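You operate a simulated robot arm through the tools that you are given. There is no shell and no other tool. Be economical: measure what you need, move in short steps, check, and stop when the job is done.

You run a simulated two-armed robot. Do the job below in one go: nothing can be reset, and whatever is moved stays where it is left.

Task
On the crate end of the blue bench, fold the rag in half.

It is judged by the outcome, as a careful person would: the job done as asked, and still so three seconds after it is handed in. It fails if anything else is knocked over, pushed out of place, dropped, spilled or broken. Flat cloth is picked up by pressing the open fingertips on it (5 to 10 N) and closing them slowly along it; thin cloth reads only 2 to 8 mm in the jaws.

Robot
Two 7-joint arms with two-finger parallel grippers on one trunk, on a base that drives. Base frame: it is fixed to the floor where the robot stands at the start and does not move with it; the origin is under the middle of the robot, x ahead of it, y to its left, z up. Readings come in m, rad, newtons and seconds.
The left shoulder is at the start at [0.07, 0.163, 1.07], the right one opposite. Places, roughly: crate end of the blue bench [0.7, -0.6, 0.8]. Payload 3.43 kg a hand.
Tool frame (each hand has its own): the origin (TCP) lies between the finger pads and is the grasp point; the fingertips stand 0.034 m ahead of it; z points along the fingers, y is the line along which they close. The gripper opens to 0.128 m. The fingers are 0.024 m wide and 0.012 m thick; the gripper's body (0.048 by 0.13 m) begins 0.096 m behind the TCP.
Orientation is that of the tool frame in the base frame, as [roll, pitch, yaw] about the fixed x, y, z axes, in that order (R = Rz(yaw) Ry(pitch) Rx(roll)). With the fingers straight down and closing along the base's y, the tool's x points along the base's -x, its y along +y and its z along -z.

Tools
- The arms move only by the tool move_arm. It takes "left_motion", "right_motion" or both (then of equal length, played together; a hand with none holds still); each is a list of rows, each a list of 3 entries, a list of its own where there are three numbers: the shift along the tool's x, y, z in m, then the turn, a rotation vector about the tool's x, y, z in rad, then the finger opening in m, from 0 to 0.128. In form: [[[dx, dy, dz], [ax, ay, az], gripper], ...]. A call has 1 to 8 rows; each row is the pose to reach, as a shift and turn from the pose commanded when the call began, along the tool's axes at that moment. Rows are played at 5 a second. More than 0.05 m and 0.15 rad between two rows, or a gripper value outside its range, and nothing of the call is played. Where a pose cannot be reached the arm comes as near as it can. A force on the tool above 40 N (or 10 N above the force at the start of the call, whichever is more), or a blocked arm, ends the call early, and 0.2 s more pass. Each finger travels about 0.153 m/s and halts on what it meets, pressing with about 37 N; the grip force reading is that of the motor and also rises with nothing between the fingers. The clock runs only during rows and for 0.2 s after the last one: add rows that repeat a pose to give the fingers time. The reply holds the time, the measured pose of the TCP, the force on the tool along the base axes, the opening and the grip force, in the units named above and with some noise, with the torque about the TCP (base axes, N m) and any sound that the robot's microphone picked up.
- Cameras (640 x 400 px; columns grow to the right, rows downward): "scene" is now at [0.1303, -0.0067, 1.2793]; the picture's right is [-0.09, -1.00, 0.00], its down [-0.74, 0.06, -0.67] and it looks along [0.66, -0.06, -0.74] (base axes); focal length 260 px, centre (320, 200). "left" rides on the left gripper at [0.076, 0.011, -0.16] in its tool frame; the picture's right is [-0.15, 0.99, 0.00], its down [-0.88, -0.13, -0.46] and it looks along [-0.45, -0.07, 0.89] (tool axes); focal length 234 px, centre (320, 200). "right" rides on the right gripper at [0.076, -0.011, -0.16] in its tool frame; the picture's right is [0.15, 0.99, 0.00], its down [-0.88, 0.13, -0.46] and it looks along [-0.45, 0.07, 0.89] (tool axes); focal length 234 px, centre (320, 200). There is no depth. A picture from a camera that has moved, and an enlarged one, comes with that camera's place and axes in the base frame and with its lens.
- get_image(camera): a new picture of that camera. No time passes.
- slide_trunk(by): slides the trunk up (or, below 0, down) by that many m; the arms and the scene camera ride with it, the base frame stays. It gives what a move gives, with no picture.
- base_move(legs): drives the robot by 1 to 6 legs, each [ahead, left, turn to the left] in m, m and rad, along the robot's own axes; the way and the turn of a leg run together, so that a leg with both is an arc; at most 1.5 m and 3.142 rad a leg. The arms and the cameras ride along, it lands a little off, and it stops where it bumps. It gives what a move gives.
- head_to(pan, tilt): turns the head with the scene camera to pan (to the left, within 1.501 rad either way) and tilt (down, from -0.506 to 1.204), counted from straight ahead of the robot. It gives what a move gives.
- close_up(camera, box): a new picture of the part [left, top, right, bottom] of that camera's present view, enlarged. No time passes.
- sign_off(): hands the job in; it is judged then, once.

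Work in short steps. Places have to be worked out from the pictures, the camera data and where the tool is seen: move nearer, look again, correct. Check each grasp and each placing, and mend what went wrong. You have 120 turns and 92 pictures in all, those below and enlarged ones among them. Open the grippers and draw the arms clear of the work before you hand the job in, unless the task says otherwise; then end with one line.

The tools are called after "Request:" by a JSON object that holds its "name" and its "arguments". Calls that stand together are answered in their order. move_arm: Moves the arms, as the interface text tells. Its arguments: {"type":"object","properties":{"left_motion":{"type":"array","items":{"type":"array"}},"right_motion":{"type":"array","items":{"type":"array"}}},"required":[]} The other tools are called the same way: slide_trunk (by) slides the trunk up or down; base_move (legs) drives the base; head_to (pan, tilt) turns the head that bears the scene camera; get_image (camera) takes a picture; close_up (camera, box) takes an enlarged picture of a part of a camera's view; sign_off () hands the job in.

At the start:

```text
time: 0.0
left_tool_pos: [0.6403, 0.1872, 0.977]
left_tool_rot: [3.141, 0.0, 3.141]
left_wrist_force: [0.3, 0.2, -0.1]
left_wrist_torque: [-0.01, 0.03, -0.01]
left_finger_gap: 0.1278
left_finger_force: 0.1
right_tool_pos: [0.5796, -0.42, 1.0118]
right_tool_rot: [-3.14, 0.0, -3.14]
right_wrist_force: [0.6, -0.2, 1.5]
right_wrist_torque: [0.02, -0.02, 0.02]
right_finger_gap: 0.1279
right_finger_force: 0.0
trunk travel left (down, up): [-0.55, 0.39]
robot x, y, heading: [-0.0019, 0.0028, 0.0]
head pan, tilt: [-0.086, 0.84]
```

scene: 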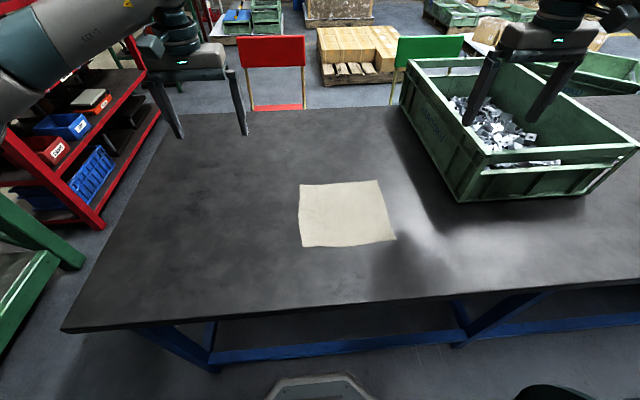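
right: 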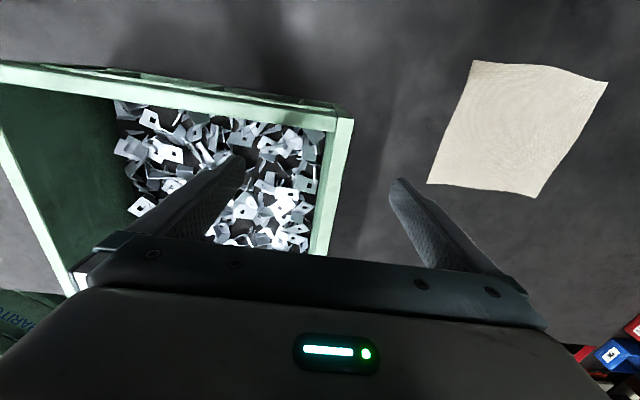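
left: 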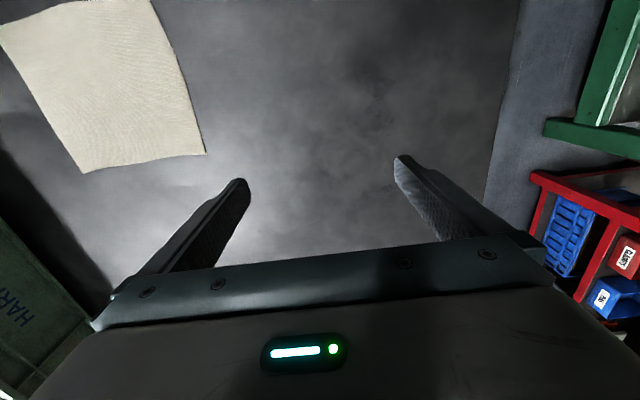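

The rag looks about 0.22 x 0.245 m, with its centre near [0.587, -0.117]. I'll look to the right along the bench to see the rest of the crate end.

Request:
{"name": "head_to", "arguments": {"pan": -0.7, "tilt": 0.75}}

Request:
{"name": "get_image", "arguments": {"camera": "scene"}}

```text
time: 1.0
left_tool_pos: [0.64, 0.1869, 0.9777]
left_tool_rot: [3.141, 0.0, -3.141]
left_wrist_force: [-0.8, 0.7, -0.4]
left_wrist_torque: [-0.01, -0.02, 0.02]
left_finger_gap: 0.1279
left_finger_force: 0.0
right_tool_pos: [0.5797, -0.4203, 1.0113]
right_tool_rot: [-3.141, 0.0, -3.141]
right_wrist_force: [-0.5, -0.3, 0.8]
right_wrist_torque: [0.01, -0.03, 0.03]
right_finger_gap: 0.1281
right_finger_force: 0.0
trunk travel left (down, up): [-0.55, 0.39]
robot x, y, heading: [0.0003, -0.0023, -0.004]
head pan, tilt: [-0.7, 0.75]
```

```text
88 pictures are left
camera scene: at [0.1154, -0.0533, 1.2865], right [-0.64, -0.77, 0.0], down [-0.52, 0.44, -0.73], along [0.56, -0.47, -0.68], focal length 260 px, centre (320, 200)
```

scene: 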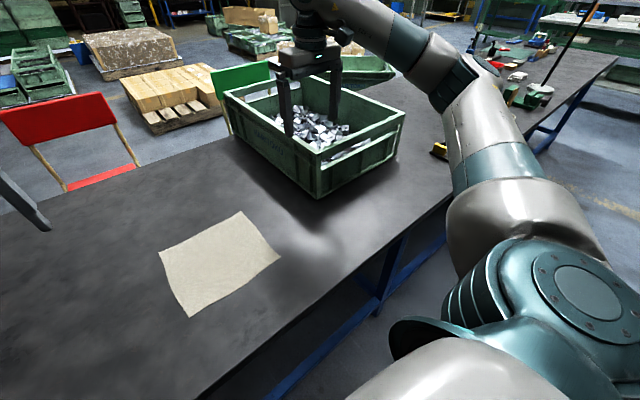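

The rag lies clear of the crate, which starts near y = -0.46, at the crate end. I'll fold the near edge over to the far edge with both hands, so I bring the hands above the two near corners first.

Request:
{"name": "move_arm", "arguments": {"left_motion": [[[0.019, -0.025, 0.02], [0, 0, 0], 0.11], [[0.038, -0.05, 0.04], [0, 0, 0], 0.09], [[0.057, -0.075, 0.06], [0, 0, 0], 0.07], [[0.076, -0.1, 0.08], [0, 0, 0], 0.06], [[0.095, -0.125, 0.1], [0, 0, 0], 0.05], [[0.114, -0.15, 0.12], [0, 0, 0], 0.04], [[0.133, -0.175, 0.135], [0, 0, 0], 0.04], [[0.153, -0.202, 0.147], [0, 0, 0], 0.04]], "right_motion": [[[0.018, 0.042, 0], [0, 0, 0], 0.11], [[0.036, 0.084, 0], [0, 0, 0], 0.09], [[0.054, 0.126, 0], [0, 0, 0], 0.07], [[0.074, 0.168, 0], [0, 0, 0], 0.06], [[0.093, 0.21, 0], [0, 0, 0], 0.05], [[0.093, 0.21, 0.05], [0, 0, 0], 0.04], [[0.093, 0.21, 0.1], [0, 0, 0], 0.04], [[0.093, 0.21, 0.15], [0, 0, 0], 0.04]]}}

Request:
{"name": "head_to", "arguments": {"pan": -0.15, "tilt": 0.95}}

Request:
{"name": "get_image", "arguments": {"camera": "scene"}}

Request:
{"name": "get_image", "arguments": {"camera": "left"}}

Request:
{"name": "get_image", "arguments": {"camera": "right"}}

```text
time: 2.8
left_tool_pos: [0.4867, -0.0157, 0.8314]
left_tool_rot: [-3.141, -0.001, -3.14]
left_wrist_force: [0.0, -0.1, -0.1]
left_wrist_torque: [0.05, 0.0, -0.04]
left_finger_gap: 0.04
left_finger_force: 0.2
right_tool_pos: [0.4849, -0.2116, 0.8614]
right_tool_rot: [3.139, 0.001, -3.141]
right_wrist_force: [-0.6, -0.8, -0.4]
right_wrist_torque: [0.04, 0.03, 0.05]
right_finger_gap: 0.04
right_finger_force: 0.0
trunk travel left (down, up): [-0.55, 0.39]
robot x, y, heading: [0.0033, -0.003, 0.002]
head pan, tilt: [-0.7, 0.75]
```

```text
time: 3.8
left_tool_pos: [0.4871, -0.0142, 0.8317]
left_tool_rot: [-3.14, 0.001, -3.141]
left_wrist_force: [-0.1, -0.3, 0.2]
left_wrist_torque: [0.03, -0.06, 0.03]
left_finger_gap: 0.0399
left_finger_force: 0.0
right_tool_pos: [0.4858, -0.2101, 0.8618]
right_tool_rot: [-3.141, -0.001, -3.142]
right_wrist_force: [-0.1, 0.4, -0.7]
right_wrist_torque: [-0.02, -0.02, 0.01]
right_finger_gap: 0.0398
right_finger_force: 0.0
trunk travel left (down, up): [-0.55, 0.39]
robot x, y, heading: [0.002, -0.0027, 0.003]
head pan, tilt: [-0.15, 0.949]
```

```text
87 pictures are left
camera scene: at [0.1239, -0.011, 1.271], right [-0.15, -0.99, 0.0], down [-0.8, 0.12, -0.58], along [0.58, -0.09, -0.81], focal length 260 px, centre (320, 200)
```

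scene: 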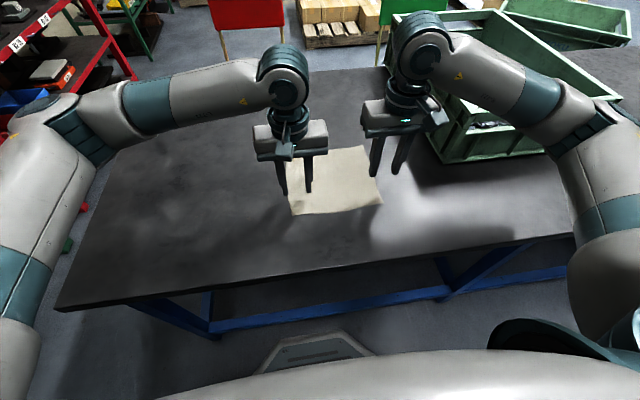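

```text
86 pictures are left
camera left: at [0.4124, -0.0026, 0.9909], right [0.15, 0.99, 0.0], down [0.88, -0.13, 0.46], along [0.45, -0.07, -0.89], focal length 234 px, centre (320, 200)
```

left: 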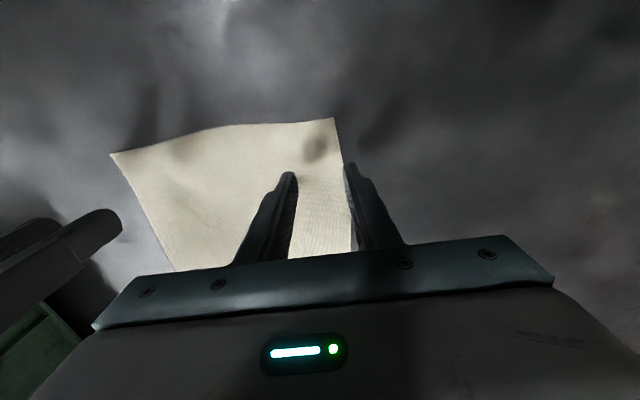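

```text
85 pictures are left
camera right: at [0.4106, -0.2214, 1.0228], right [-0.15, 0.99, 0.0], down [0.88, 0.13, 0.46], along [0.45, 0.07, -0.89], focal length 234 px, centre (320, 200)
```

right: 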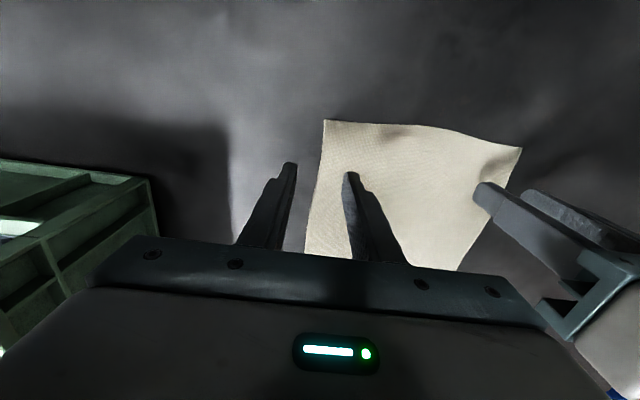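

Triangulating the corners with both wrist cameras puts the bench top at z ≈ 0.771, and this agrees with the scene camera. The rag then spans x 0.444–0.644 and y -0.213 to 0.005. I'll move the open hands just above the near corners and check.

Request:
{"name": "move_arm", "arguments": {"left_motion": [[[0.015, -0.004, 0], [0, 0, 0], 0.03], [[0.029, -0.008, 0], [0, 0, 0], 0.03], [[0.029, -0.008, 0.01], [0, 0, 0], 0.03]], "right_motion": [[[0.015, 0.011, 0], [0, 0, 0], 0.03], [[0.028, 0.022, 0.02], [0, 0, 0], 0.03], [[0.028, 0.022, 0.04], [0, 0, 0], 0.03]]}}

Request:
{"name": "get_image", "arguments": {"camera": "left"}}

Request:
{"name": "get_image", "arguments": {"camera": "right"}}

```text
time: 4.6
left_tool_pos: [0.4584, -0.0228, 0.8212]
left_tool_rot: [3.141, 0.0, 3.141]
left_wrist_force: [0.4, -0.1, -0.3]
left_wrist_torque: [-0.05, -0.01, 0.03]
left_finger_gap: 0.0299
left_finger_force: 0.0
right_tool_pos: [0.4583, -0.1896, 0.8234]
right_tool_rot: [3.141, 0.0, -3.141]
right_wrist_force: [0.1, -0.7, -0.2]
right_wrist_torque: [-0.02, 0.01, 0.03]
right_finger_gap: 0.0301
right_finger_force: 0.0
trunk travel left (down, up): [-0.55, 0.39]
robot x, y, heading: [-0.0003, -0.0047, -0.002]
head pan, tilt: [-0.15, 0.949]
```

```text
84 pictures are left
camera left: at [0.3834, -0.0117, 0.9808], right [0.15, 0.99, 0.0], down [0.88, -0.13, 0.46], along [0.45, -0.07, -0.89], focal length 234 px, centre (320, 200)
```

left: 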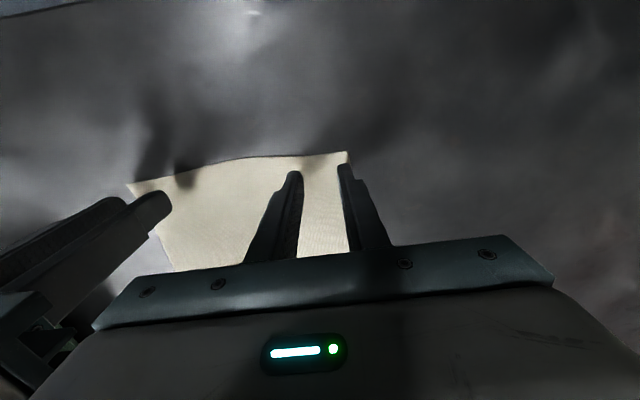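

```text
83 pictures are left
camera right: at [0.383, -0.2006, 0.9833], right [-0.15, 0.99, 0.0], down [0.88, 0.13, 0.46], along [0.45, 0.07, -0.89], focal length 234 px, centre (320, 200)
```

right: 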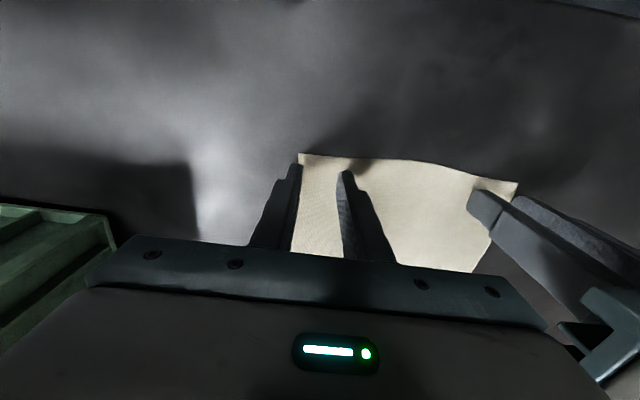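

The outer fingers are right at the cloth's side edges, so I narrow the opening a little, shift inward, and come down to light contact.

Request:
{"name": "move_arm", "arguments": {"left_motion": [[[0, -0.002, 0.005], [0, 0, 0], 0.024], [[0, -0.003, 0.01], [0, 0, 0], 0.024], [[0, -0.003, 0.014], [0, 0, 0], 0.024], [[0, -0.003, 0.016], [0, 0, 0], 0.024]], "right_motion": [[[0, 0.003, 0.005], [0, 0, 0], 0.024], [[0, 0.005, 0.01], [0, 0, 0], 0.024], [[0, 0.005, 0.014], [0, 0, 0], 0.024], [[0, 0.005, 0.018], [0, 0, 0], 0.024]]}}

```text
time: 5.6
left_tool_pos: [0.4565, -0.0267, 0.8048]
left_tool_rot: [-3.139, -0.001, 3.141]
left_wrist_force: [0.6, -0.2, 3.7]
left_wrist_torque: [0.0, -0.01, 0.0]
left_finger_gap: 0.024
left_finger_force: 0.0
right_tool_pos: [0.4574, -0.1844, 0.8053]
right_tool_rot: [3.142, 0.002, -3.14]
right_wrist_force: [1.0, -1.3, 5.9]
right_wrist_torque: [-0.04, 0.0, 0.03]
right_finger_gap: 0.0242
right_finger_force: 0.1
trunk travel left (down, up): [-0.55, 0.39]
robot x, y, heading: [-0.0022, -0.0021, -0.004]
head pan, tilt: [-0.15, 0.949]
```

Contact is at TCP z ≈ 0.805, about 4 N on the left and 6 N on the right. I press slightly more and close slowly along the cloth.

Request:
{"name": "move_arm", "arguments": {"left_motion": [[[0, 0, 0.0015], [0, 0, 0], 0.024], [[0, 0, 0.0015], [0, 0, 0], 0.02], [[0, 0, 0.0015], [0, 0, 0], 0.016], [[0, 0, 0.0015], [0, 0, 0], 0.012], [[0, 0, 0.0015], [0, 0, 0], 0.008], [[0, 0, 0.0015], [0, 0, 0], 0.004], [[0, 0, 0.0015], [0, 0, 0], 0.0], [[0, 0, 0.0015], [0, 0, 0], 0.0]], "right_motion": [[[0, 0, 0.0005], [0, 0, 0], 0.024], [[0, 0, 0.0005], [0, 0, 0], 0.02], [[0, 0, 0.0005], [0, 0, 0], 0.016], [[0, 0, 0.0005], [0, 0, 0], 0.012], [[0, 0, 0.0005], [0, 0, 0], 0.008], [[0, 0, 0.0005], [0, 0, 0], 0.004], [[0, 0, 0.0005], [0, 0, 0], 0.0], [[0, 0, 0.0005], [0, 0, 0], 0.0]]}}

Request:
{"name": "get_image", "arguments": {"camera": "left"}}

Request:
{"name": "get_image", "arguments": {"camera": "right"}}

```text
time: 7.2
left_tool_pos: [0.4568, -0.0258, 0.8063]
left_tool_rot: [-3.138, 0.004, -3.141]
left_wrist_force: [-1.7, -0.1, 11.7]
left_wrist_torque: [0.08, 0.12, -0.02]
left_finger_gap: 0.0001
left_finger_force: 32.9
right_tool_pos: [0.4571, -0.1832, 0.8048]
right_tool_rot: [-3.141, 0.003, -3.142]
right_wrist_force: [-1.0, -0.5, 11.7]
right_wrist_torque: [-0.05, 0.07, 0.02]
right_finger_gap: 0.002
right_finger_force: 36.3
trunk travel left (down, up): [-0.55, 0.39]
robot x, y, heading: [-0.0006, 0.0007, -0.0]
head pan, tilt: [-0.15, 0.949]
stopped in row 8 (left hand): the force on the tool passed its limit (the readings are from after the stop); the commanded pose is now the measured one
```

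```text
82 pictures are left
camera left: at [0.3816, -0.0147, 0.9644], right [0.15, 0.99, 0.0], down [0.88, -0.13, 0.46], along [0.45, -0.07, -0.89], focal length 234 px, centre (320, 200)
```

left: 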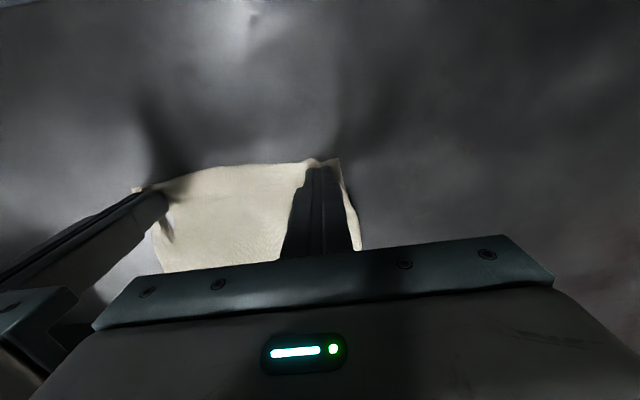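

```text
81 pictures are left
camera right: at [0.3815, -0.1949, 0.9657], right [-0.15, 0.99, 0.0], down [0.88, 0.13, 0.46], along [0.45, 0.07, -0.89], focal length 234 px, centre (320, 200)
```

right: 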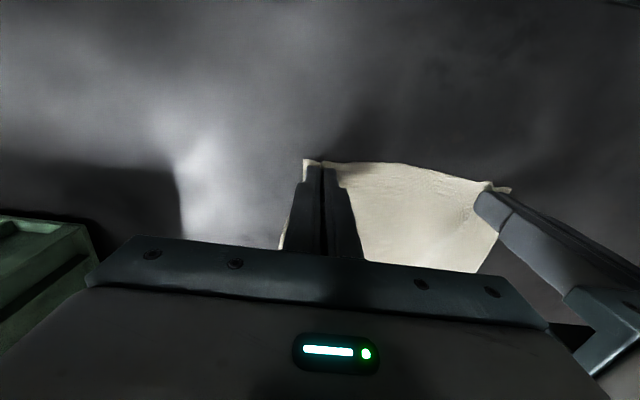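

The right hand reads 2 mm, which means cloth is held. The left reads about 0, which is doubtful. A small lift will show which corners follow.

Request:
{"name": "move_arm", "arguments": {"left_motion": [[[0, 0, -0.01], [0, 0, 0], 0.0], [[0, 0, -0.02], [0, 0, 0], 0.0]], "right_motion": [[[0, 0, -0.01], [0, 0, 0], 0.0], [[0, 0, -0.02], [0, 0, 0], 0.0]]}}

Request:
{"name": "get_image", "arguments": {"camera": "left"}}

Request:
{"name": "get_image", "arguments": {"camera": "right"}}

```text
time: 7.8
left_tool_pos: [0.4582, -0.026, 0.8219]
left_tool_rot: [-3.141, 0.001, -3.141]
left_wrist_force: [0.5, -0.5, 0.0]
left_wrist_torque: [0.03, 0.01, 0.0]
left_finger_gap: 0.0001
left_finger_force: 32.8
right_tool_pos: [0.4586, -0.1831, 0.824]
right_tool_rot: [3.141, 0.0, -3.14]
right_wrist_force: [0.2, -0.7, -0.7]
right_wrist_torque: [-0.04, 0.03, -0.06]
right_finger_gap: 0.0017
right_finger_force: 36.6
trunk travel left (down, up): [-0.55, 0.39]
robot x, y, heading: [0.0001, 0.0004, 0.004]
head pan, tilt: [-0.15, 0.949]
```

```text
80 pictures are left
camera left: at [0.3823, -0.0149, 0.982], right [0.15, 0.99, 0.0], down [0.88, -0.13, 0.46], along [0.45, -0.07, -0.89], focal length 234 px, centre (320, 200)
```

left: 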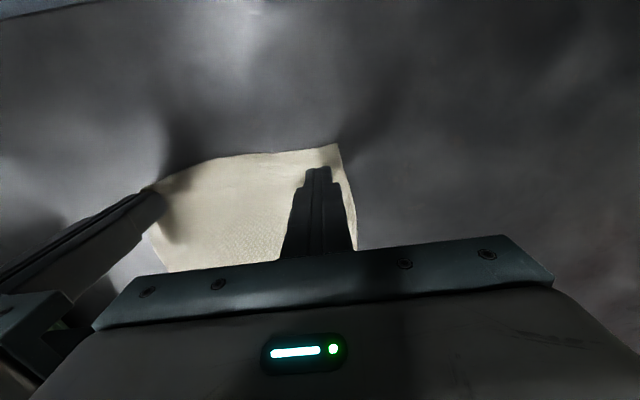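

```text
79 pictures are left
camera right: at [0.3828, -0.1954, 0.9851], right [-0.15, 0.99, 0.0], down [0.88, 0.13, 0.46], along [0.45, 0.07, -0.89], focal length 234 px, centre (320, 200)
```

right: 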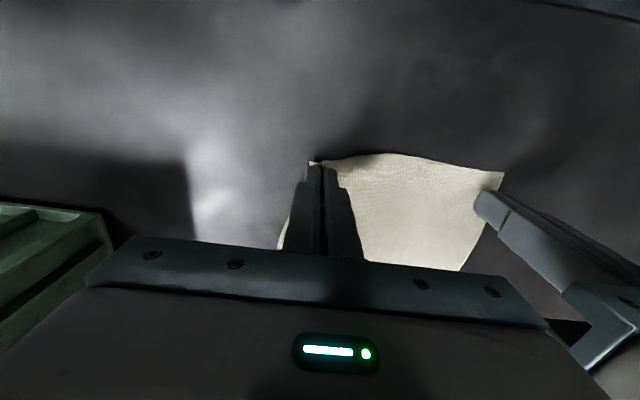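

The right corner lifts; the left slipped out. I reopen the left hand a bit wider and press down again with more force.

Request:
{"name": "move_arm", "arguments": {"left_motion": [[[0, -0.001, 0], [0, 0, 0], 0.02], [[0, -0.001, 0.008], [0, 0, 0], 0.034], [[0, -0.001, 0.014], [0, 0, 0], 0.034], [[0, -0.001, 0.018], [0, 0, 0], 0.034], [[0, -0.001, 0.0205], [0, 0, 0], 0.034]]}}

```text
time: 9.0
left_tool_pos: [0.4576, -0.0286, 0.8057]
left_tool_rot: [-3.138, 0.004, 3.141]
left_wrist_force: [-0.8, 1.8, 18.4]
left_wrist_torque: [0.36, 0.04, 0.0]
left_finger_gap: 0.0347
left_finger_force: 0.5
right_tool_pos: [0.4586, -0.183, 0.8255]
right_tool_rot: [3.142, 0.0, 3.139]
right_wrist_force: [-0.5, -0.3, -0.9]
right_wrist_torque: [-0.04, 0.02, -0.02]
right_finger_gap: 0.0018
right_finger_force: 36.1
trunk travel left (down, up): [-0.55, 0.39]
robot x, y, heading: [0.0015, 0.0007, 0.001]
head pan, tilt: [-0.15, 0.949]
```

The reading is 18 N, above the 5–10 N band, so I back off about 1 mm and then close slowly.

Request:
{"name": "move_arm", "arguments": {"left_motion": [[[0, 0, -0.001], [0, 0, 0], 0.034]]}}

```text
time: 9.4
left_tool_pos: [0.4584, -0.0275, 0.805]
left_tool_rot: [-3.138, 0.003, -3.141]
left_wrist_force: [3.5, 1.7, 20.7]
left_wrist_torque: [0.37, -0.1, -0.02]
left_finger_gap: 0.0348
left_finger_force: 0.8
right_tool_pos: [0.4568, -0.1841, 0.8243]
right_tool_rot: [3.141, 0.001, 3.139]
right_wrist_force: [0.2, -0.4, 0.3]
right_wrist_torque: [0.0, -0.02, 0.0]
right_finger_gap: 0.0019
right_finger_force: 36.5
trunk travel left (down, up): [-0.55, 0.39]
robot x, y, heading: [-0.0004, 0.0002, 0.006]
head pan, tilt: [-0.15, 0.949]
```

Still about 20 N, so I raise it a little more.

Request:
{"name": "move_arm", "arguments": {"left_motion": [[[0, 0, -0.002], [0, 0, 0], 0.034], [[0, 0, -0.002], [0, 0, 0], 0.034]]}}

```text
time: 10.0
left_tool_pos: [0.4578, -0.0277, 0.8055]
left_tool_rot: [-3.14, 0.0, -3.141]
left_wrist_force: [0.0, 0.7, 3.6]
left_wrist_torque: [0.05, 0.01, -0.03]
left_finger_gap: 0.034
left_finger_force: 0.6
right_tool_pos: [0.458, -0.1831, 0.8236]
right_tool_rot: [3.141, 0.001, 3.142]
right_wrist_force: [0.3, 0.2, -0.3]
right_wrist_torque: [-0.02, -0.02, 0.01]
right_finger_gap: 0.0015
right_finger_force: 36.7
trunk travel left (down, up): [-0.55, 0.39]
robot x, y, heading: [0.0018, -0.0047, -0.001]
head pan, tilt: [-0.15, 0.949]
```

It now reads 3.6 N, so the stiffness is about 8 N/mm. I press 0.6 mm more and close slowly.

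Request:
{"name": "move_arm", "arguments": {"left_motion": [[[0, 0, 0.0006], [0, 0, 0], 0.034], [[0, 0, 0.0006], [0, 0, 0], 0.029], [[0, 0, 0.0006], [0, 0, 0], 0.024], [[0, 0, 0.0006], [0, 0, 0], 0.019], [[0, 0, 0.0006], [0, 0, 0], 0.014], [[0, 0, 0.0006], [0, 0, 0], 0.009], [[0, 0, 0.0004], [0, 0, 0], 0.004], [[0, 0, 0.0], [0, 0, 0], 0.0]]}}

Request:
{"name": "get_image", "arguments": {"camera": "left"}}

```text
time: 11.8
left_tool_pos: [0.4589, -0.0275, 0.805]
left_tool_rot: [-3.138, 0.001, -3.141]
left_wrist_force: [0.2, -4.1, 0.8]
left_wrist_torque: [-0.17, 0.01, 0.0]
left_finger_gap: 0.0017
left_finger_force: 36.8
right_tool_pos: [0.4586, -0.182, 0.8246]
right_tool_rot: [3.141, 0.0, -3.14]
right_wrist_force: [-0.3, 4.5, 0.2]
right_wrist_torque: [0.12, 0.03, -0.03]
right_finger_gap: 0.0016
right_finger_force: 36.6
trunk travel left (down, up): [-0.55, 0.39]
robot x, y, heading: [-0.0016, 0.0004, 0.005]
head pan, tilt: [-0.15, 0.949]
```

```text
78 pictures are left
camera left: at [0.3832, -0.0161, 0.9651], right [0.15, 0.99, 0.0], down [0.88, -0.13, 0.46], along [0.45, -0.07, -0.89], focal length 234 px, centre (320, 200)
```

left: 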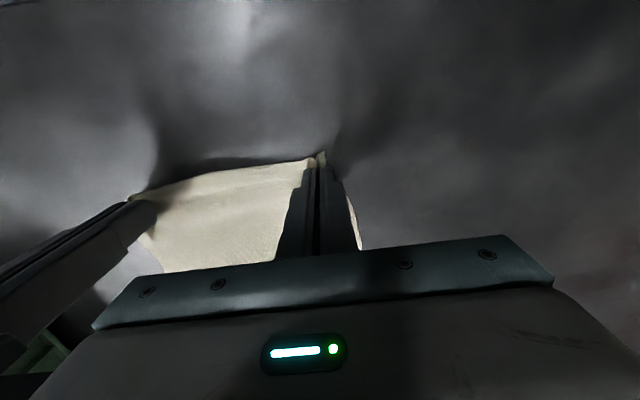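

Both hands now hold the cloth, about 1.7 mm in each, with a slight pull between them. I raise the near edge in an arc to above the fold line, easing the hands 2 mm inward each.

Request:
{"name": "move_arm", "arguments": {"left_motion": [[[-0.0025, -0.002, -0.022], [0, 0, 0], 0], [[-0.011, -0.002, -0.041], [0, 0, 0], 0], [[-0.0245, -0.002, -0.058], [0, 0, 0], 0], [[-0.046, -0.002, -0.071], [0, 0.1, 0], 0], [[-0.07, -0.002, -0.078], [0, 0.2, 0], 0], [[-0.0955, -0.002, -0.0805], [0, 0.3, 0], 0]], "right_motion": [[[-0.0025, 0.002, -0.0025], [0, 0, 0], 0], [[-0.011, 0.002, -0.0215], [0, 0, 0], 0], [[-0.0245, 0.002, -0.0385], [0, 0, 0], 0], [[-0.046, 0.002, -0.051], [0, 0.1, 0], 0], [[-0.07, 0.002, -0.059], [0, 0.2, 0], 0], [[-0.0955, 0.002, -0.061], [0, 0.3, 0], 0]]}}

Request:
{"name": "get_image", "arguments": {"camera": "scene"}}

Request:
{"name": "get_image", "arguments": {"camera": "left"}}

```text
time: 13.2
left_tool_pos: [0.5536, -0.0296, 0.8862]
left_tool_rot: [-3.137, -0.301, -3.14]
left_wrist_force: [0.6, 0.7, -0.6]
left_wrist_torque: [0.0, 0.06, -0.02]
left_finger_gap: 0.0017
left_finger_force: 36.5
right_tool_pos: [0.554, -0.1812, 0.8845]
right_tool_rot: [3.14, -0.304, -3.141]
right_wrist_force: [-1.0, 0.8, -0.5]
right_wrist_torque: [0.0, 0.02, 0.0]
right_finger_gap: 0.0017
right_finger_force: 36.8
trunk travel left (down, up): [-0.55, 0.39]
robot x, y, heading: [0.0049, 0.0005, -0.003]
head pan, tilt: [-0.15, 0.949]
```

```text
77 pictures are left
camera scene: at [0.1256, -0.0108, 1.2707], right [-0.15, -0.99, 0.0], down [-0.81, 0.12, -0.58], along [0.57, -0.09, -0.81], focal length 260 px, centre (320, 200)
```

scene: 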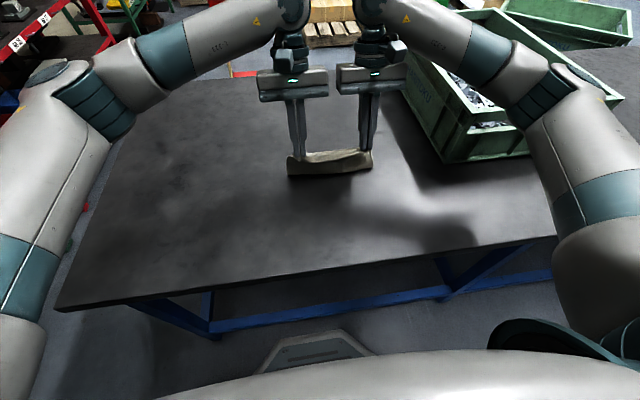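

```text
76 pictures are left
camera left: at [0.5297, -0.018, 1.0603], right [0.14, 0.99, -0.05], down [0.98, -0.13, 0.17], along [0.17, -0.07, -0.98], focal length 234 px, centre (320, 200)
```

left: 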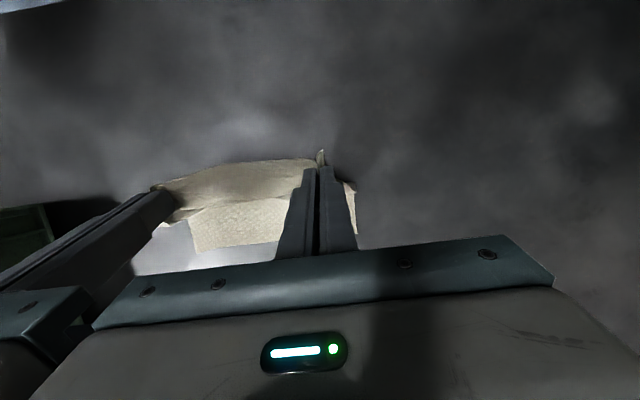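

The near half hangs up nicely over the fold line. I continue the arc toward the far edge, tilting the fingers back, and stop just above the surface.

Request:
{"name": "move_arm", "arguments": {"left_motion": [[[-0.0253, 0, -0.0034], [0, 0.1, 0], 0], [[-0.0511, 0, -0.0015], [0, 0.2, 0], 0], [[-0.0755, 0, 0.0064], [0, 0.3, 0], 0], [[-0.0965, 0, 0.0199], [0, 0.4, 0], 0], [[-0.1104, 0, 0.0355], [0, 0.4, 0], 0]], "right_motion": [[[-0.0253, 0, -0.0034], [0, 0.1, 0], 0], [[-0.0511, 0, -0.0015], [0, 0.2, 0], 0], [[-0.0755, 0, 0.0064], [0, 0.3, 0], 0], [[-0.0965, 0, 0.0199], [0, 0.4, 0], 0], [[-0.1104, 0, 0.0355], [0, 0.4, 0], 0]]}}

Request:
{"name": "get_image", "arguments": {"camera": "scene"}}

Request:
{"name": "close_up", "arguments": {"camera": "scene", "box": [240, 60, 440, 200]}}

Request:
{"name": "get_image", "arguments": {"camera": "left"}}

```text
time: 14.4
left_tool_pos: [0.6262, -0.0385, 0.8315]
left_tool_rot: [3.141, -0.7, -3.141]
left_wrist_force: [0.1, 0.0, 0.7]
left_wrist_torque: [0.02, 0.01, 0.03]
left_finger_gap: 0.0018
left_finger_force: 36.4
left hand out of reach, approached as far as the arm can: row 4, 5
right_tool_pos: [0.65, -0.179, 0.8203]
right_tool_rot: [3.14, -0.7, -3.14]
right_wrist_force: [0.0, 0.2, -0.5]
right_wrist_torque: [0.01, -0.02, 0.01]
right_finger_gap: 0.0017
right_finger_force: 36.1
trunk travel left (down, up): [-0.55, 0.39]
robot x, y, heading: [0.0018, 0.0002, 0.003]
head pan, tilt: [-0.15, 0.949]
```

```text
75 pictures are left
camera scene: at [0.1242, -0.0097, 1.2711], right [-0.15, -0.99, 0.0], down [-0.8, 0.12, -0.58], along [0.58, -0.09, -0.81], focal length 260 px, centre (320, 200)
```

scene: 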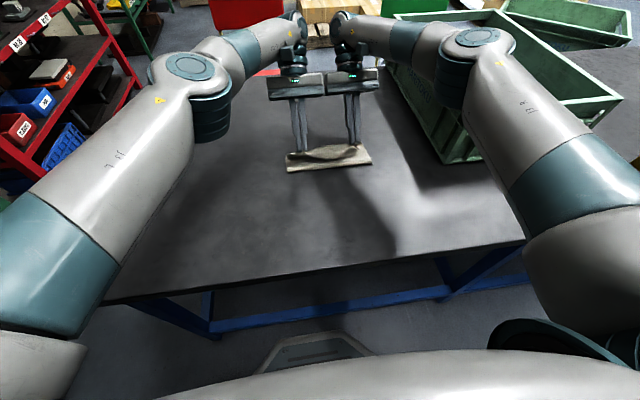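

```text
2.86 times, centred on (340, 130) of scene
camera zoom: at [0.1242, -0.0097, 1.2711], right [-0.15, -0.99, 0.0], down [-0.8, 0.12, -0.58], along [0.58, -0.09, -0.81], focal length 741 px, centre (263, 400)
```

zoom: 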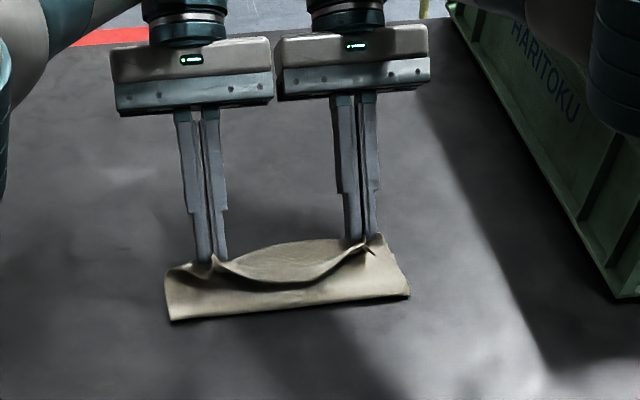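

```text
73 pictures are left
camera left: at [0.6723, -0.0269, 1.0023], right [0.11, 0.99, -0.09], down [0.97, -0.13, -0.22], along [-0.23, -0.07, -0.97], focal length 234 px, centre (320, 200)
```

left: 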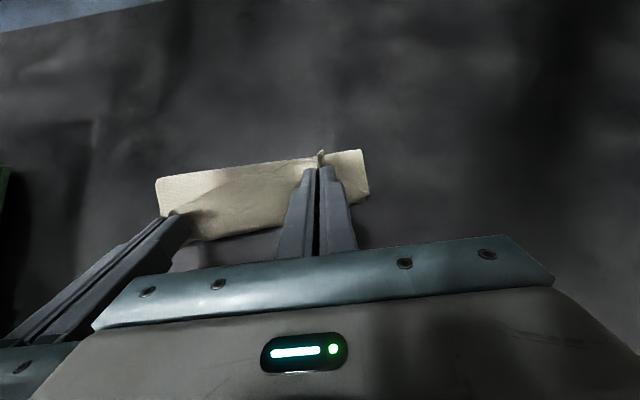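

The left hand ran short of reach at that tilt (it's at x 0.626, y -0.039), while the right is in place. I lessen the left hand's tilt so it can get to the far corner.

Request:
{"name": "move_arm", "arguments": {"left_motion": [[[0, 0, 0.002], [0, -0.1, 0], 0], [[-0.0006, 0, 0.005], [0, -0.2, 0], 0], [[-0.0012, 0, 0.008], [0, -0.3, 0], 0], [[-0.0012, 0, 0.008], [0, -0.3, 0], 0]]}}

```text
time: 15.4
left_tool_pos: [0.6237, -0.0378, 0.8232]
left_tool_rot: [-3.141, -0.399, -3.141]
left_wrist_force: [0.4, -0.6, 0.4]
left_wrist_torque: [0.03, 0.0, -0.02]
left_finger_gap: 0.0018
left_finger_force: 36.6
right_tool_pos: [0.649, -0.1803, 0.8182]
right_tool_rot: [3.14, -0.698, -3.141]
right_wrist_force: [0.1, 0.0, 0.4]
right_wrist_torque: [-0.02, 0.03, 0.04]
right_finger_gap: 0.0016
right_finger_force: 36.1
trunk travel left (down, up): [-0.55, 0.39]
robot x, y, heading: [0.0009, 0.0008, 0.001]
head pan, tilt: [-0.15, 0.949]
```

The left is now at the lower tilt. I bring both hands to the far corners and down close to the surface.

Request:
{"name": "move_arm", "arguments": {"left_motion": [[[-0.0077, 0.0031, 0.0014], [0, 0, 0], 0], [[-0.0154, 0.0062, 0.0029], [0, 0, 0], 0], [[-0.023, 0.0093, 0.0043], [0, 0, 0], 0], [[-0.023, 0.0093, 0.0043], [0, 0, 0], 0]], "right_motion": [[[-0.004, 0, 0.003], [0, 0, 0], 0], [[-0.008, 0, 0.006], [0, 0, 0], 0], [[-0.0113, 0, 0.009], [0, 0, 0], 0], [[-0.0113, 0, 0.009], [0, 0, 0], 0]]}}

Request:
{"name": "get_image", "arguments": {"camera": "left"}}

Request:
{"name": "get_image", "arguments": {"camera": "right"}}

Request:
{"name": "close_up", "arguments": {"camera": "scene", "box": [240, 60, 440, 200]}}

```text
time: 16.4
left_tool_pos: [0.6415, -0.0287, 0.8111]
left_tool_rot: [-3.137, -0.399, 3.14]
left_wrist_force: [0.2, -0.6, -0.1]
left_wrist_torque: [-0.01, 0.01, 0.03]
left_finger_gap: 0.0022
left_finger_force: 36.8
right_tool_pos: [0.651, -0.1798, 0.8056]
right_tool_rot: [3.141, -0.7, -3.14]
right_wrist_force: [1.6, 0.5, 8.8]
right_wrist_torque: [0.0, 0.07, -0.03]
right_finger_gap: 0.0016
right_finger_force: 35.8
trunk travel left (down, up): [-0.55, 0.39]
robot x, y, heading: [-0.0014, -0.0011, -0.002]
head pan, tilt: [-0.15, 0.949]
```

```text
72 pictures are left
camera left: at [0.6341, -0.0169, 0.9878], right [0.14, 0.99, -0.06], down [0.99, -0.13, 0.08], along [0.07, -0.07, -1.0], focal length 234 px, centre (320, 200)
```

left: 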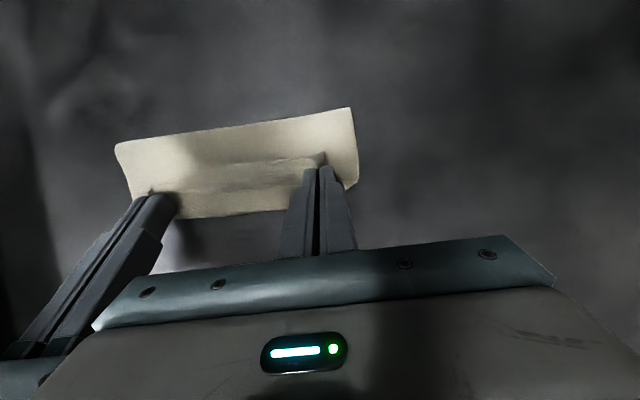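

```text
71 pictures are left
camera right: at [0.696, -0.1922, 0.9773], right [-0.11, 0.99, 0.1], down [0.97, 0.13, -0.22], along [-0.23, 0.07, -0.97], focal length 234 px, centre (320, 200)
```

right: 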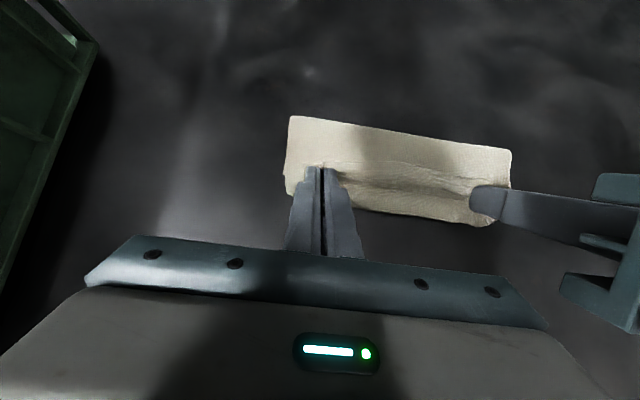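

```text
2.86 times, centred on (340, 130) of scene
camera zoom: at [0.1232, -0.0106, 1.2712], right [-0.15, -0.99, 0.0], down [-0.8, 0.12, -0.58], along [0.58, -0.09, -0.81], focal length 741 px, centre (263, 400)
```

zoom: 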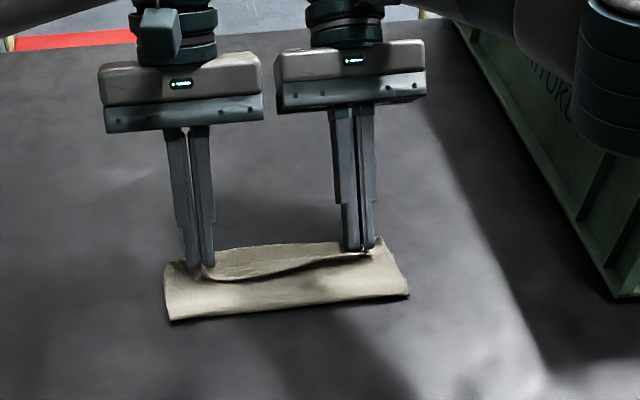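

The fold crease sits at x ≈ 0.577 and the far edge at ≈ 0.65, so only about 0.07 of the rag lies underneath and the top layer has slack. That isn't half. I bring the edge back to unroll it, with the fingers well tilted, so I can set the crease nearer to x = 0.546.

Request:
{"name": "move_arm", "arguments": {"left_motion": [[[0.0195, 0, -0.0255], [0, 0, 0], 0], [[0.046, 0, -0.0397], [0, 0.1, 0], 0], [[0.0815, 0, -0.0413], [0, 0.2, 0], 0], [[0.1104, 0, -0.0269], [0, 0.3, 0], 0], [[0.1299, 0, -0.0089], [0, 0.3, 0], 0], [[0.1406, 0, 0.0044], [0, 0.3, 0], 0]], "right_motion": [[[0.0261, 0, -0.0185], [0, 0, 0], 0], [[0.059, 0, -0.0235], [0, 0, 0], 0], [[0.0967, 0, -0.0139], [0, 0, 0], 0], [[0.1235, 0, 0.0086], [0, 0, 0], 0], [[0.1368, 0, 0.0316], [0, 0, 0], 0], [[0.1432, 0, 0.0474], [0, 0, 0], 0]]}}

Request:
{"name": "close_up", "arguments": {"camera": "scene", "box": [240, 80, 440, 220]}}

Request:
{"name": "get_image", "arguments": {"camera": "left"}}

```text
time: 17.8
left_tool_pos: [0.5089, -0.028, 0.8606]
left_tool_rot: [-3.138, -0.699, 3.14]
left_wrist_force: [-0.2, -1.5, -0.3]
left_wrist_torque: [-0.05, 0.01, 0.05]
left_finger_gap: 0.0016
left_finger_force: 36.8
right_tool_pos: [0.5111, -0.182, 0.8596]
right_tool_rot: [3.141, -0.699, 3.141]
right_wrist_force: [1.0, 1.2, -0.2]
right_wrist_torque: [0.03, -0.02, -0.01]
right_finger_gap: 0.0017
right_finger_force: 36.5
trunk travel left (down, up): [-0.55, 0.39]
robot x, y, heading: [-0.0019, -0.0001, 0.0]
head pan, tilt: [-0.15, 0.949]
```

```text
2.86 times, centred on (340, 150) of scene
camera zoom: at [0.124, -0.011, 1.2711], right [-0.15, -0.99, 0.0], down [-0.8, 0.12, -0.58], along [0.58, -0.09, -0.81], focal length 741 px, centre (263, 343)
```

zoom: 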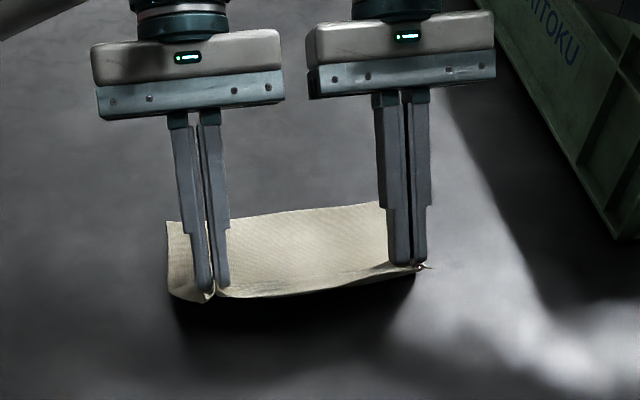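

```text
68 pictures are left
camera left: at [0.5549, -0.0163, 1.0308], right [0.11, 0.99, -0.1], down [0.97, -0.13, -0.22], along [-0.23, -0.07, -0.97], focal length 234 px, centre (320, 200)
```

left: 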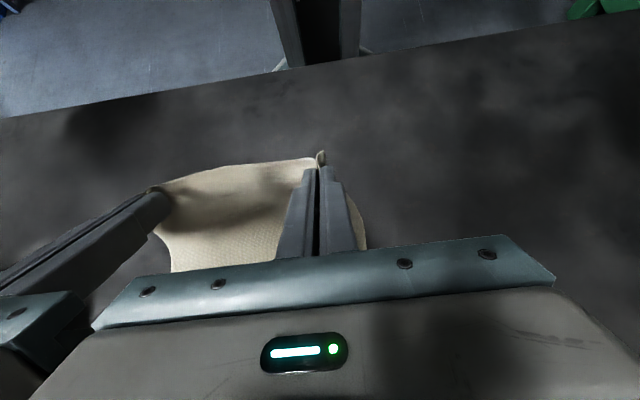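

The rag has unrolled and the far edge is now at x ≈ 0.632, so the crease should be near 0.532. I swing forward again on a slightly larger, tauter arc with the strong tilt held, and stop partway to check.

Request:
{"name": "move_arm", "arguments": {"left_motion": [[[0.0062, 0, -0.0236], [0, 0, 0], 0], [[-0.0141, 0, -0.0485], [0, 0, 0], 0], [[-0.0416, 0, -0.0638], [0, 0, 0], 0], [[-0.0733, 0, -0.0682], [0, 0, 0], 0]], "right_motion": [[[0.0062, 0, -0.0236], [0, 0, 0], 0], [[-0.0141, 0, -0.0485], [0, 0, 0], 0], [[-0.0416, 0, -0.0638], [0, 0, 0], 0], [[-0.0733, 0, -0.0682], [0, 0, 0], 0]]}}

Request:
{"name": "close_up", "arguments": {"camera": "scene", "box": [240, 80, 440, 220]}}

Request:
{"name": "get_image", "arguments": {"camera": "left"}}

```text
time: 18.8
left_tool_pos: [0.6135, -0.0275, 0.8636]
left_tool_rot: [-3.136, -0.7, 3.14]
left_wrist_force: [0.6, -2.8, 1.5]
left_wrist_torque: [-0.09, 0.0, 0.06]
left_finger_gap: 0.0018
left_finger_force: 36.9
right_tool_pos: [0.6132, -0.1835, 0.8641]
right_tool_rot: [3.139, -0.702, -3.14]
right_wrist_force: [-0.1, 1.9, 0.1]
right_wrist_torque: [0.07, 0.05, -0.06]
right_finger_gap: 0.0018
right_finger_force: 36.1
trunk travel left (down, up): [-0.55, 0.39]
robot x, y, heading: [-0.0022, -0.0008, -0.003]
head pan, tilt: [-0.15, 0.949]
```

```text
2.86 times, centred on (340, 150) of scene
camera zoom: at [0.1255, -0.0114, 1.2708], right [-0.15, -0.99, 0.0], down [-0.8, 0.12, -0.58], along [0.57, -0.09, -0.81], focal length 741 px, centre (263, 343)
```

zoom: 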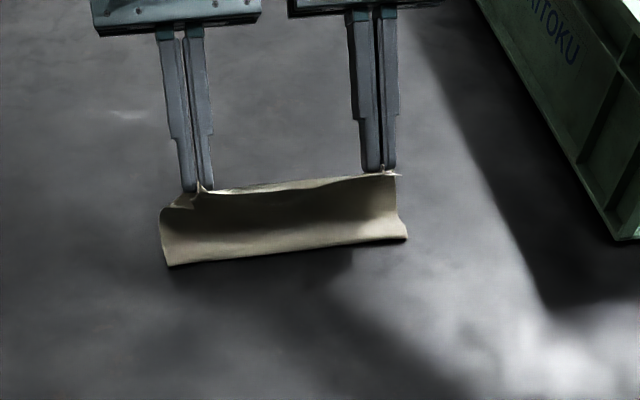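

```text
66 pictures are left
camera left: at [0.658, -0.0154, 1.0345], right [0.11, 0.99, -0.1], down [0.97, -0.13, -0.22], along [-0.23, -0.07, -0.97], focal length 234 px, centre (320, 200)
```

left: 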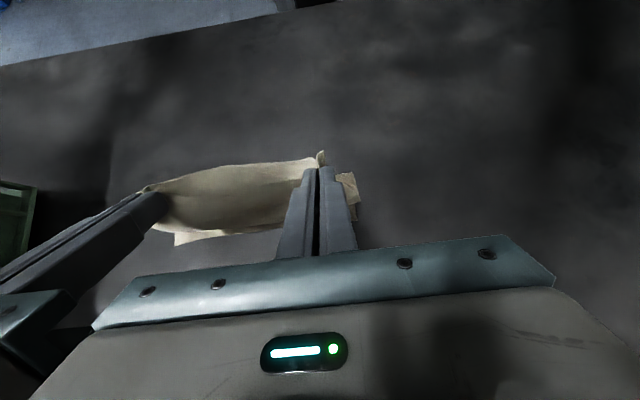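

The contact line is about 0.57 with a loop, and the far edge is at ≈ 0.63. The cloth is a bit stiff, so I'll lay the near edge on the far edge, let go, and then smooth the slack toward the crease.

Request:
{"name": "move_arm", "arguments": {"left_motion": [[[-0.0242, 0, 0.0096], [0, -0.1, 0], 0], [[-0.0482, 0, 0.0264], [0, -0.2, 0], 0], [[-0.0511, 0, 0.032], [0, -0.25, 0], 0], [[-0.0511, 0, 0.032], [0, -0.25, 0], 0]], "right_motion": [[[-0.0276, 0, 0.0094], [0, 0, 0], 0], [[-0.0549, 0, 0.0257], [0, 0, 0], 0], [[-0.0594, 0, 0.031], [0, 0, 0], 0], [[-0.0594, 0, 0.031], [0, 0, 0], 0]]}}

Request:
{"name": "close_up", "arguments": {"camera": "scene", "box": [240, 80, 440, 220]}}

Request:
{"name": "get_image", "arguments": {"camera": "right"}}

```text
time: 19.8
left_tool_pos: [0.6293, -0.0272, 0.8084]
left_tool_rot: [-3.137, -0.447, 3.14]
left_wrist_force: [-0.1, -1.5, 0.8]
left_wrist_torque: [-0.04, -0.01, 0.04]
left_finger_gap: 0.0021
left_finger_force: 36.5
right_tool_pos: [0.6374, -0.1819, 0.805]
right_tool_rot: [3.139, -0.7, -3.14]
right_wrist_force: [0.7, 0.6, 14.9]
right_wrist_torque: [0.01, 0.16, -0.01]
right_finger_gap: 0.0017
right_finger_force: 36.5
trunk travel left (down, up): [-0.55, 0.39]
robot x, y, heading: [-0.0026, 0.0013, -0.006]
head pan, tilt: [-0.15, 0.949]
```

```text
2.86 times, centred on (340, 150) of scene
camera zoom: at [0.1226, -0.0105, 1.2714], right [-0.15, -0.99, 0.0], down [-0.8, 0.12, -0.58], along [0.58, -0.09, -0.81], focal length 741 px, centre (263, 343)
```

zoom: 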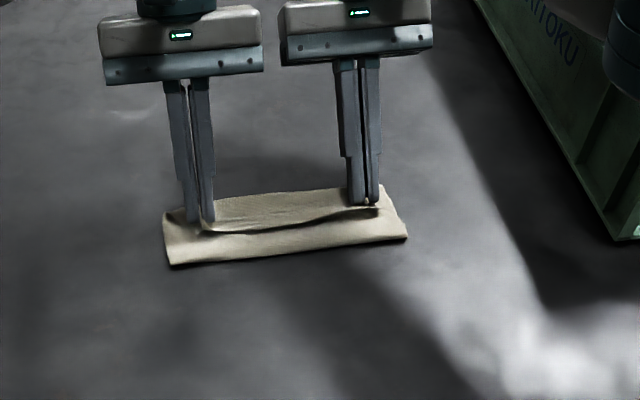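

```text
64 pictures are left
camera right: at [0.6817, -0.1937, 0.9773], right [-0.11, 0.99, 0.1], down [0.97, 0.13, -0.22], along [-0.23, 0.07, -0.97], focal length 234 px, centre (320, 200)
```

right: 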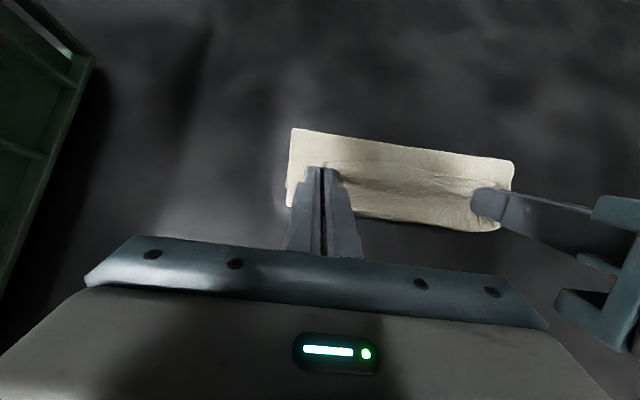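

The jaws keep the last bit of edge turned the wrong way (a small S-fold under the tips). I lift a few mm, open slowly, and see how the cloth relaxes.

Request:
{"name": "move_arm", "arguments": {"left_motion": [[[0, 0, -0.004], [0, 0, 0], 0], [[0, 0, -0.006], [0, 0, 0], 0.005], [[0, 0, -0.008], [0, 0, 0], 0.015], [[0, 0, -0.02], [0, 0, 0], 0.025], [[0, 0, -0.045], [0, 0, 0], 0.025], [[0, 0, -0.08], [0, 0, 0], 0.025]], "right_motion": [[[0, 0, -0.006], [0, 0, 0], 0], [[0, 0, -0.008], [0, 0, 0], 0.005], [[0, 0, -0.01], [0, 0, 0], 0.015], [[0, 0, -0.02], [0, 0, 0], 0.025], [[0, 0, -0.045], [0, 0, 0], 0.025], [[0, 0, -0.08], [0, 0, 0], 0.025]]}}

Request:
{"name": "close_up", "arguments": {"camera": "scene", "box": [240, 80, 440, 220]}}

Request:
{"name": "get_image", "arguments": {"camera": "right"}}

Request:
{"name": "get_image", "arguments": {"camera": "left"}}

```text
time: 21.2
left_tool_pos: [0.6632, -0.0278, 0.883]
left_tool_rot: [-3.139, -0.447, 3.14]
left_wrist_force: [-0.6, -0.1, 1.0]
left_wrist_torque: [-0.01, -0.04, 0.03]
left_finger_gap: 0.0251
left_finger_force: 0.1
right_tool_pos: [0.6758, -0.1792, 0.865]
right_tool_rot: [3.134, -0.693, -3.135]
right_wrist_force: [-0.6, -0.7, -0.5]
right_wrist_torque: [0.05, -0.03, -0.04]
right_finger_gap: 0.0249
right_finger_force: 0.0
right hand out of reach, approached as far as the arm can: row 6
trunk travel left (down, up): [-0.55, 0.39]
robot x, y, heading: [-0.0041, -0.0005, 0.0]
head pan, tilt: [-0.15, 0.949]
```

```text
2.86 times, centred on (340, 150) of scene
camera zoom: at [0.1223, -0.0105, 1.271], right [-0.15, -0.99, 0.0], down [-0.8, 0.12, -0.58], along [0.58, -0.09, -0.81], focal length 741 px, centre (263, 343)
```

zoom: 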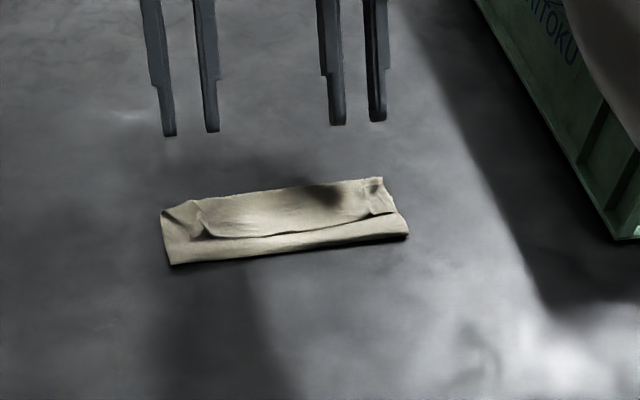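

```text
62 pictures are left
camera right: at [0.7203, -0.1913, 1.0384], right [-0.11, 0.99, 0.1], down [0.97, 0.13, -0.21], along [-0.22, 0.07, -0.97], focal length 234 px, centre (320, 200)
```

right: 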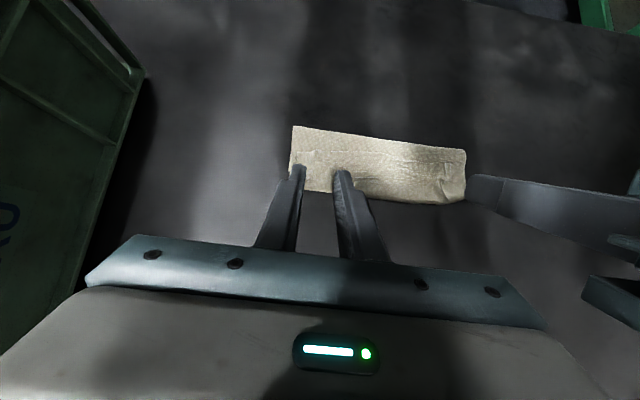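

```text
61 pictures are left
camera left: at [0.6637, -0.0156, 1.0595], right [0.13, 0.99, -0.07], down [0.99, -0.13, 0.03], along [0.02, -0.07, -1.0], focal length 234 px, centre (320, 200)
```

left: 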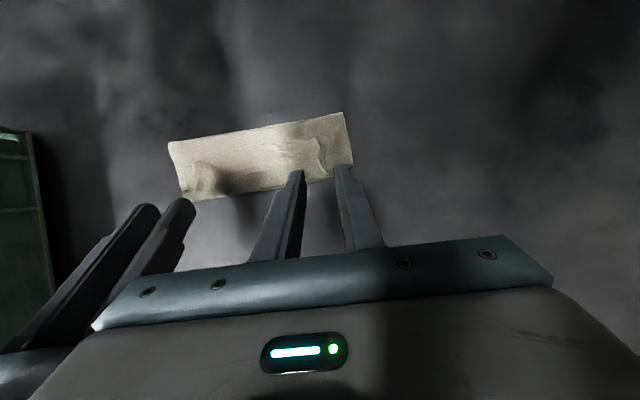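

The picture shows a Z: three layers, with the near edge still facing me. The cloth is stiff and my jaw orientation biased it forward, so next time I'll pinch with fingers closing along x, which lets the cloth exit toward the crease. First I straighten the hands up.

Request:
{"name": "move_arm", "arguments": {"left_motion": [[[0.0114, 0.004, 0.0054], [0, -0.09, 0], 0.025], [[0.0227, 0.008, 0.0109], [0, -0.18, 0], 0.025], [[0.0341, 0.012, 0.0163], [0, -0.27, 0], 0.025], [[0.0454, 0.016, 0.0218], [0, -0.36, 0], 0.025], [[0.0568, 0.02, 0.0272], [0, -0.447, 0], 0.025]], "right_motion": [[[0.0136, -0.004, 0.0073], [0, -0.14, 0], 0.025], [[0.0272, -0.008, 0.0146], [0, -0.28, 0], 0.025], [[0.0408, -0.012, 0.022], [0, -0.42, 0], 0.025], [[0.0544, -0.016, 0.0293], [0, -0.56, 0], 0.025], [[0.068, -0.02, 0.0366], [0, -0.693, 0], 0.025]]}}

```text
time: 22.4
left_tool_pos: [0.5998, -0.0076, 0.8835]
left_tool_rot: [-3.14, 0.0, -3.14]
left_wrist_force: [-0.3, 0.1, 0.1]
left_wrist_torque: [0.03, 0.0, 0.0]
left_finger_gap: 0.0251
left_finger_force: 0.0
right_tool_pos: [0.6, -0.2028, 0.882]
right_tool_rot: [3.141, -0.003, -3.141]
right_wrist_force: [-0.1, 0.2, 1.3]
right_wrist_torque: [-0.01, -0.03, 0.01]
right_finger_gap: 0.0251
right_finger_force: 0.0
trunk travel left (down, up): [-0.55, 0.39]
robot x, y, heading: [0.0004, 0.0009, -0.001]
head pan, tilt: [-0.15, 0.949]
```

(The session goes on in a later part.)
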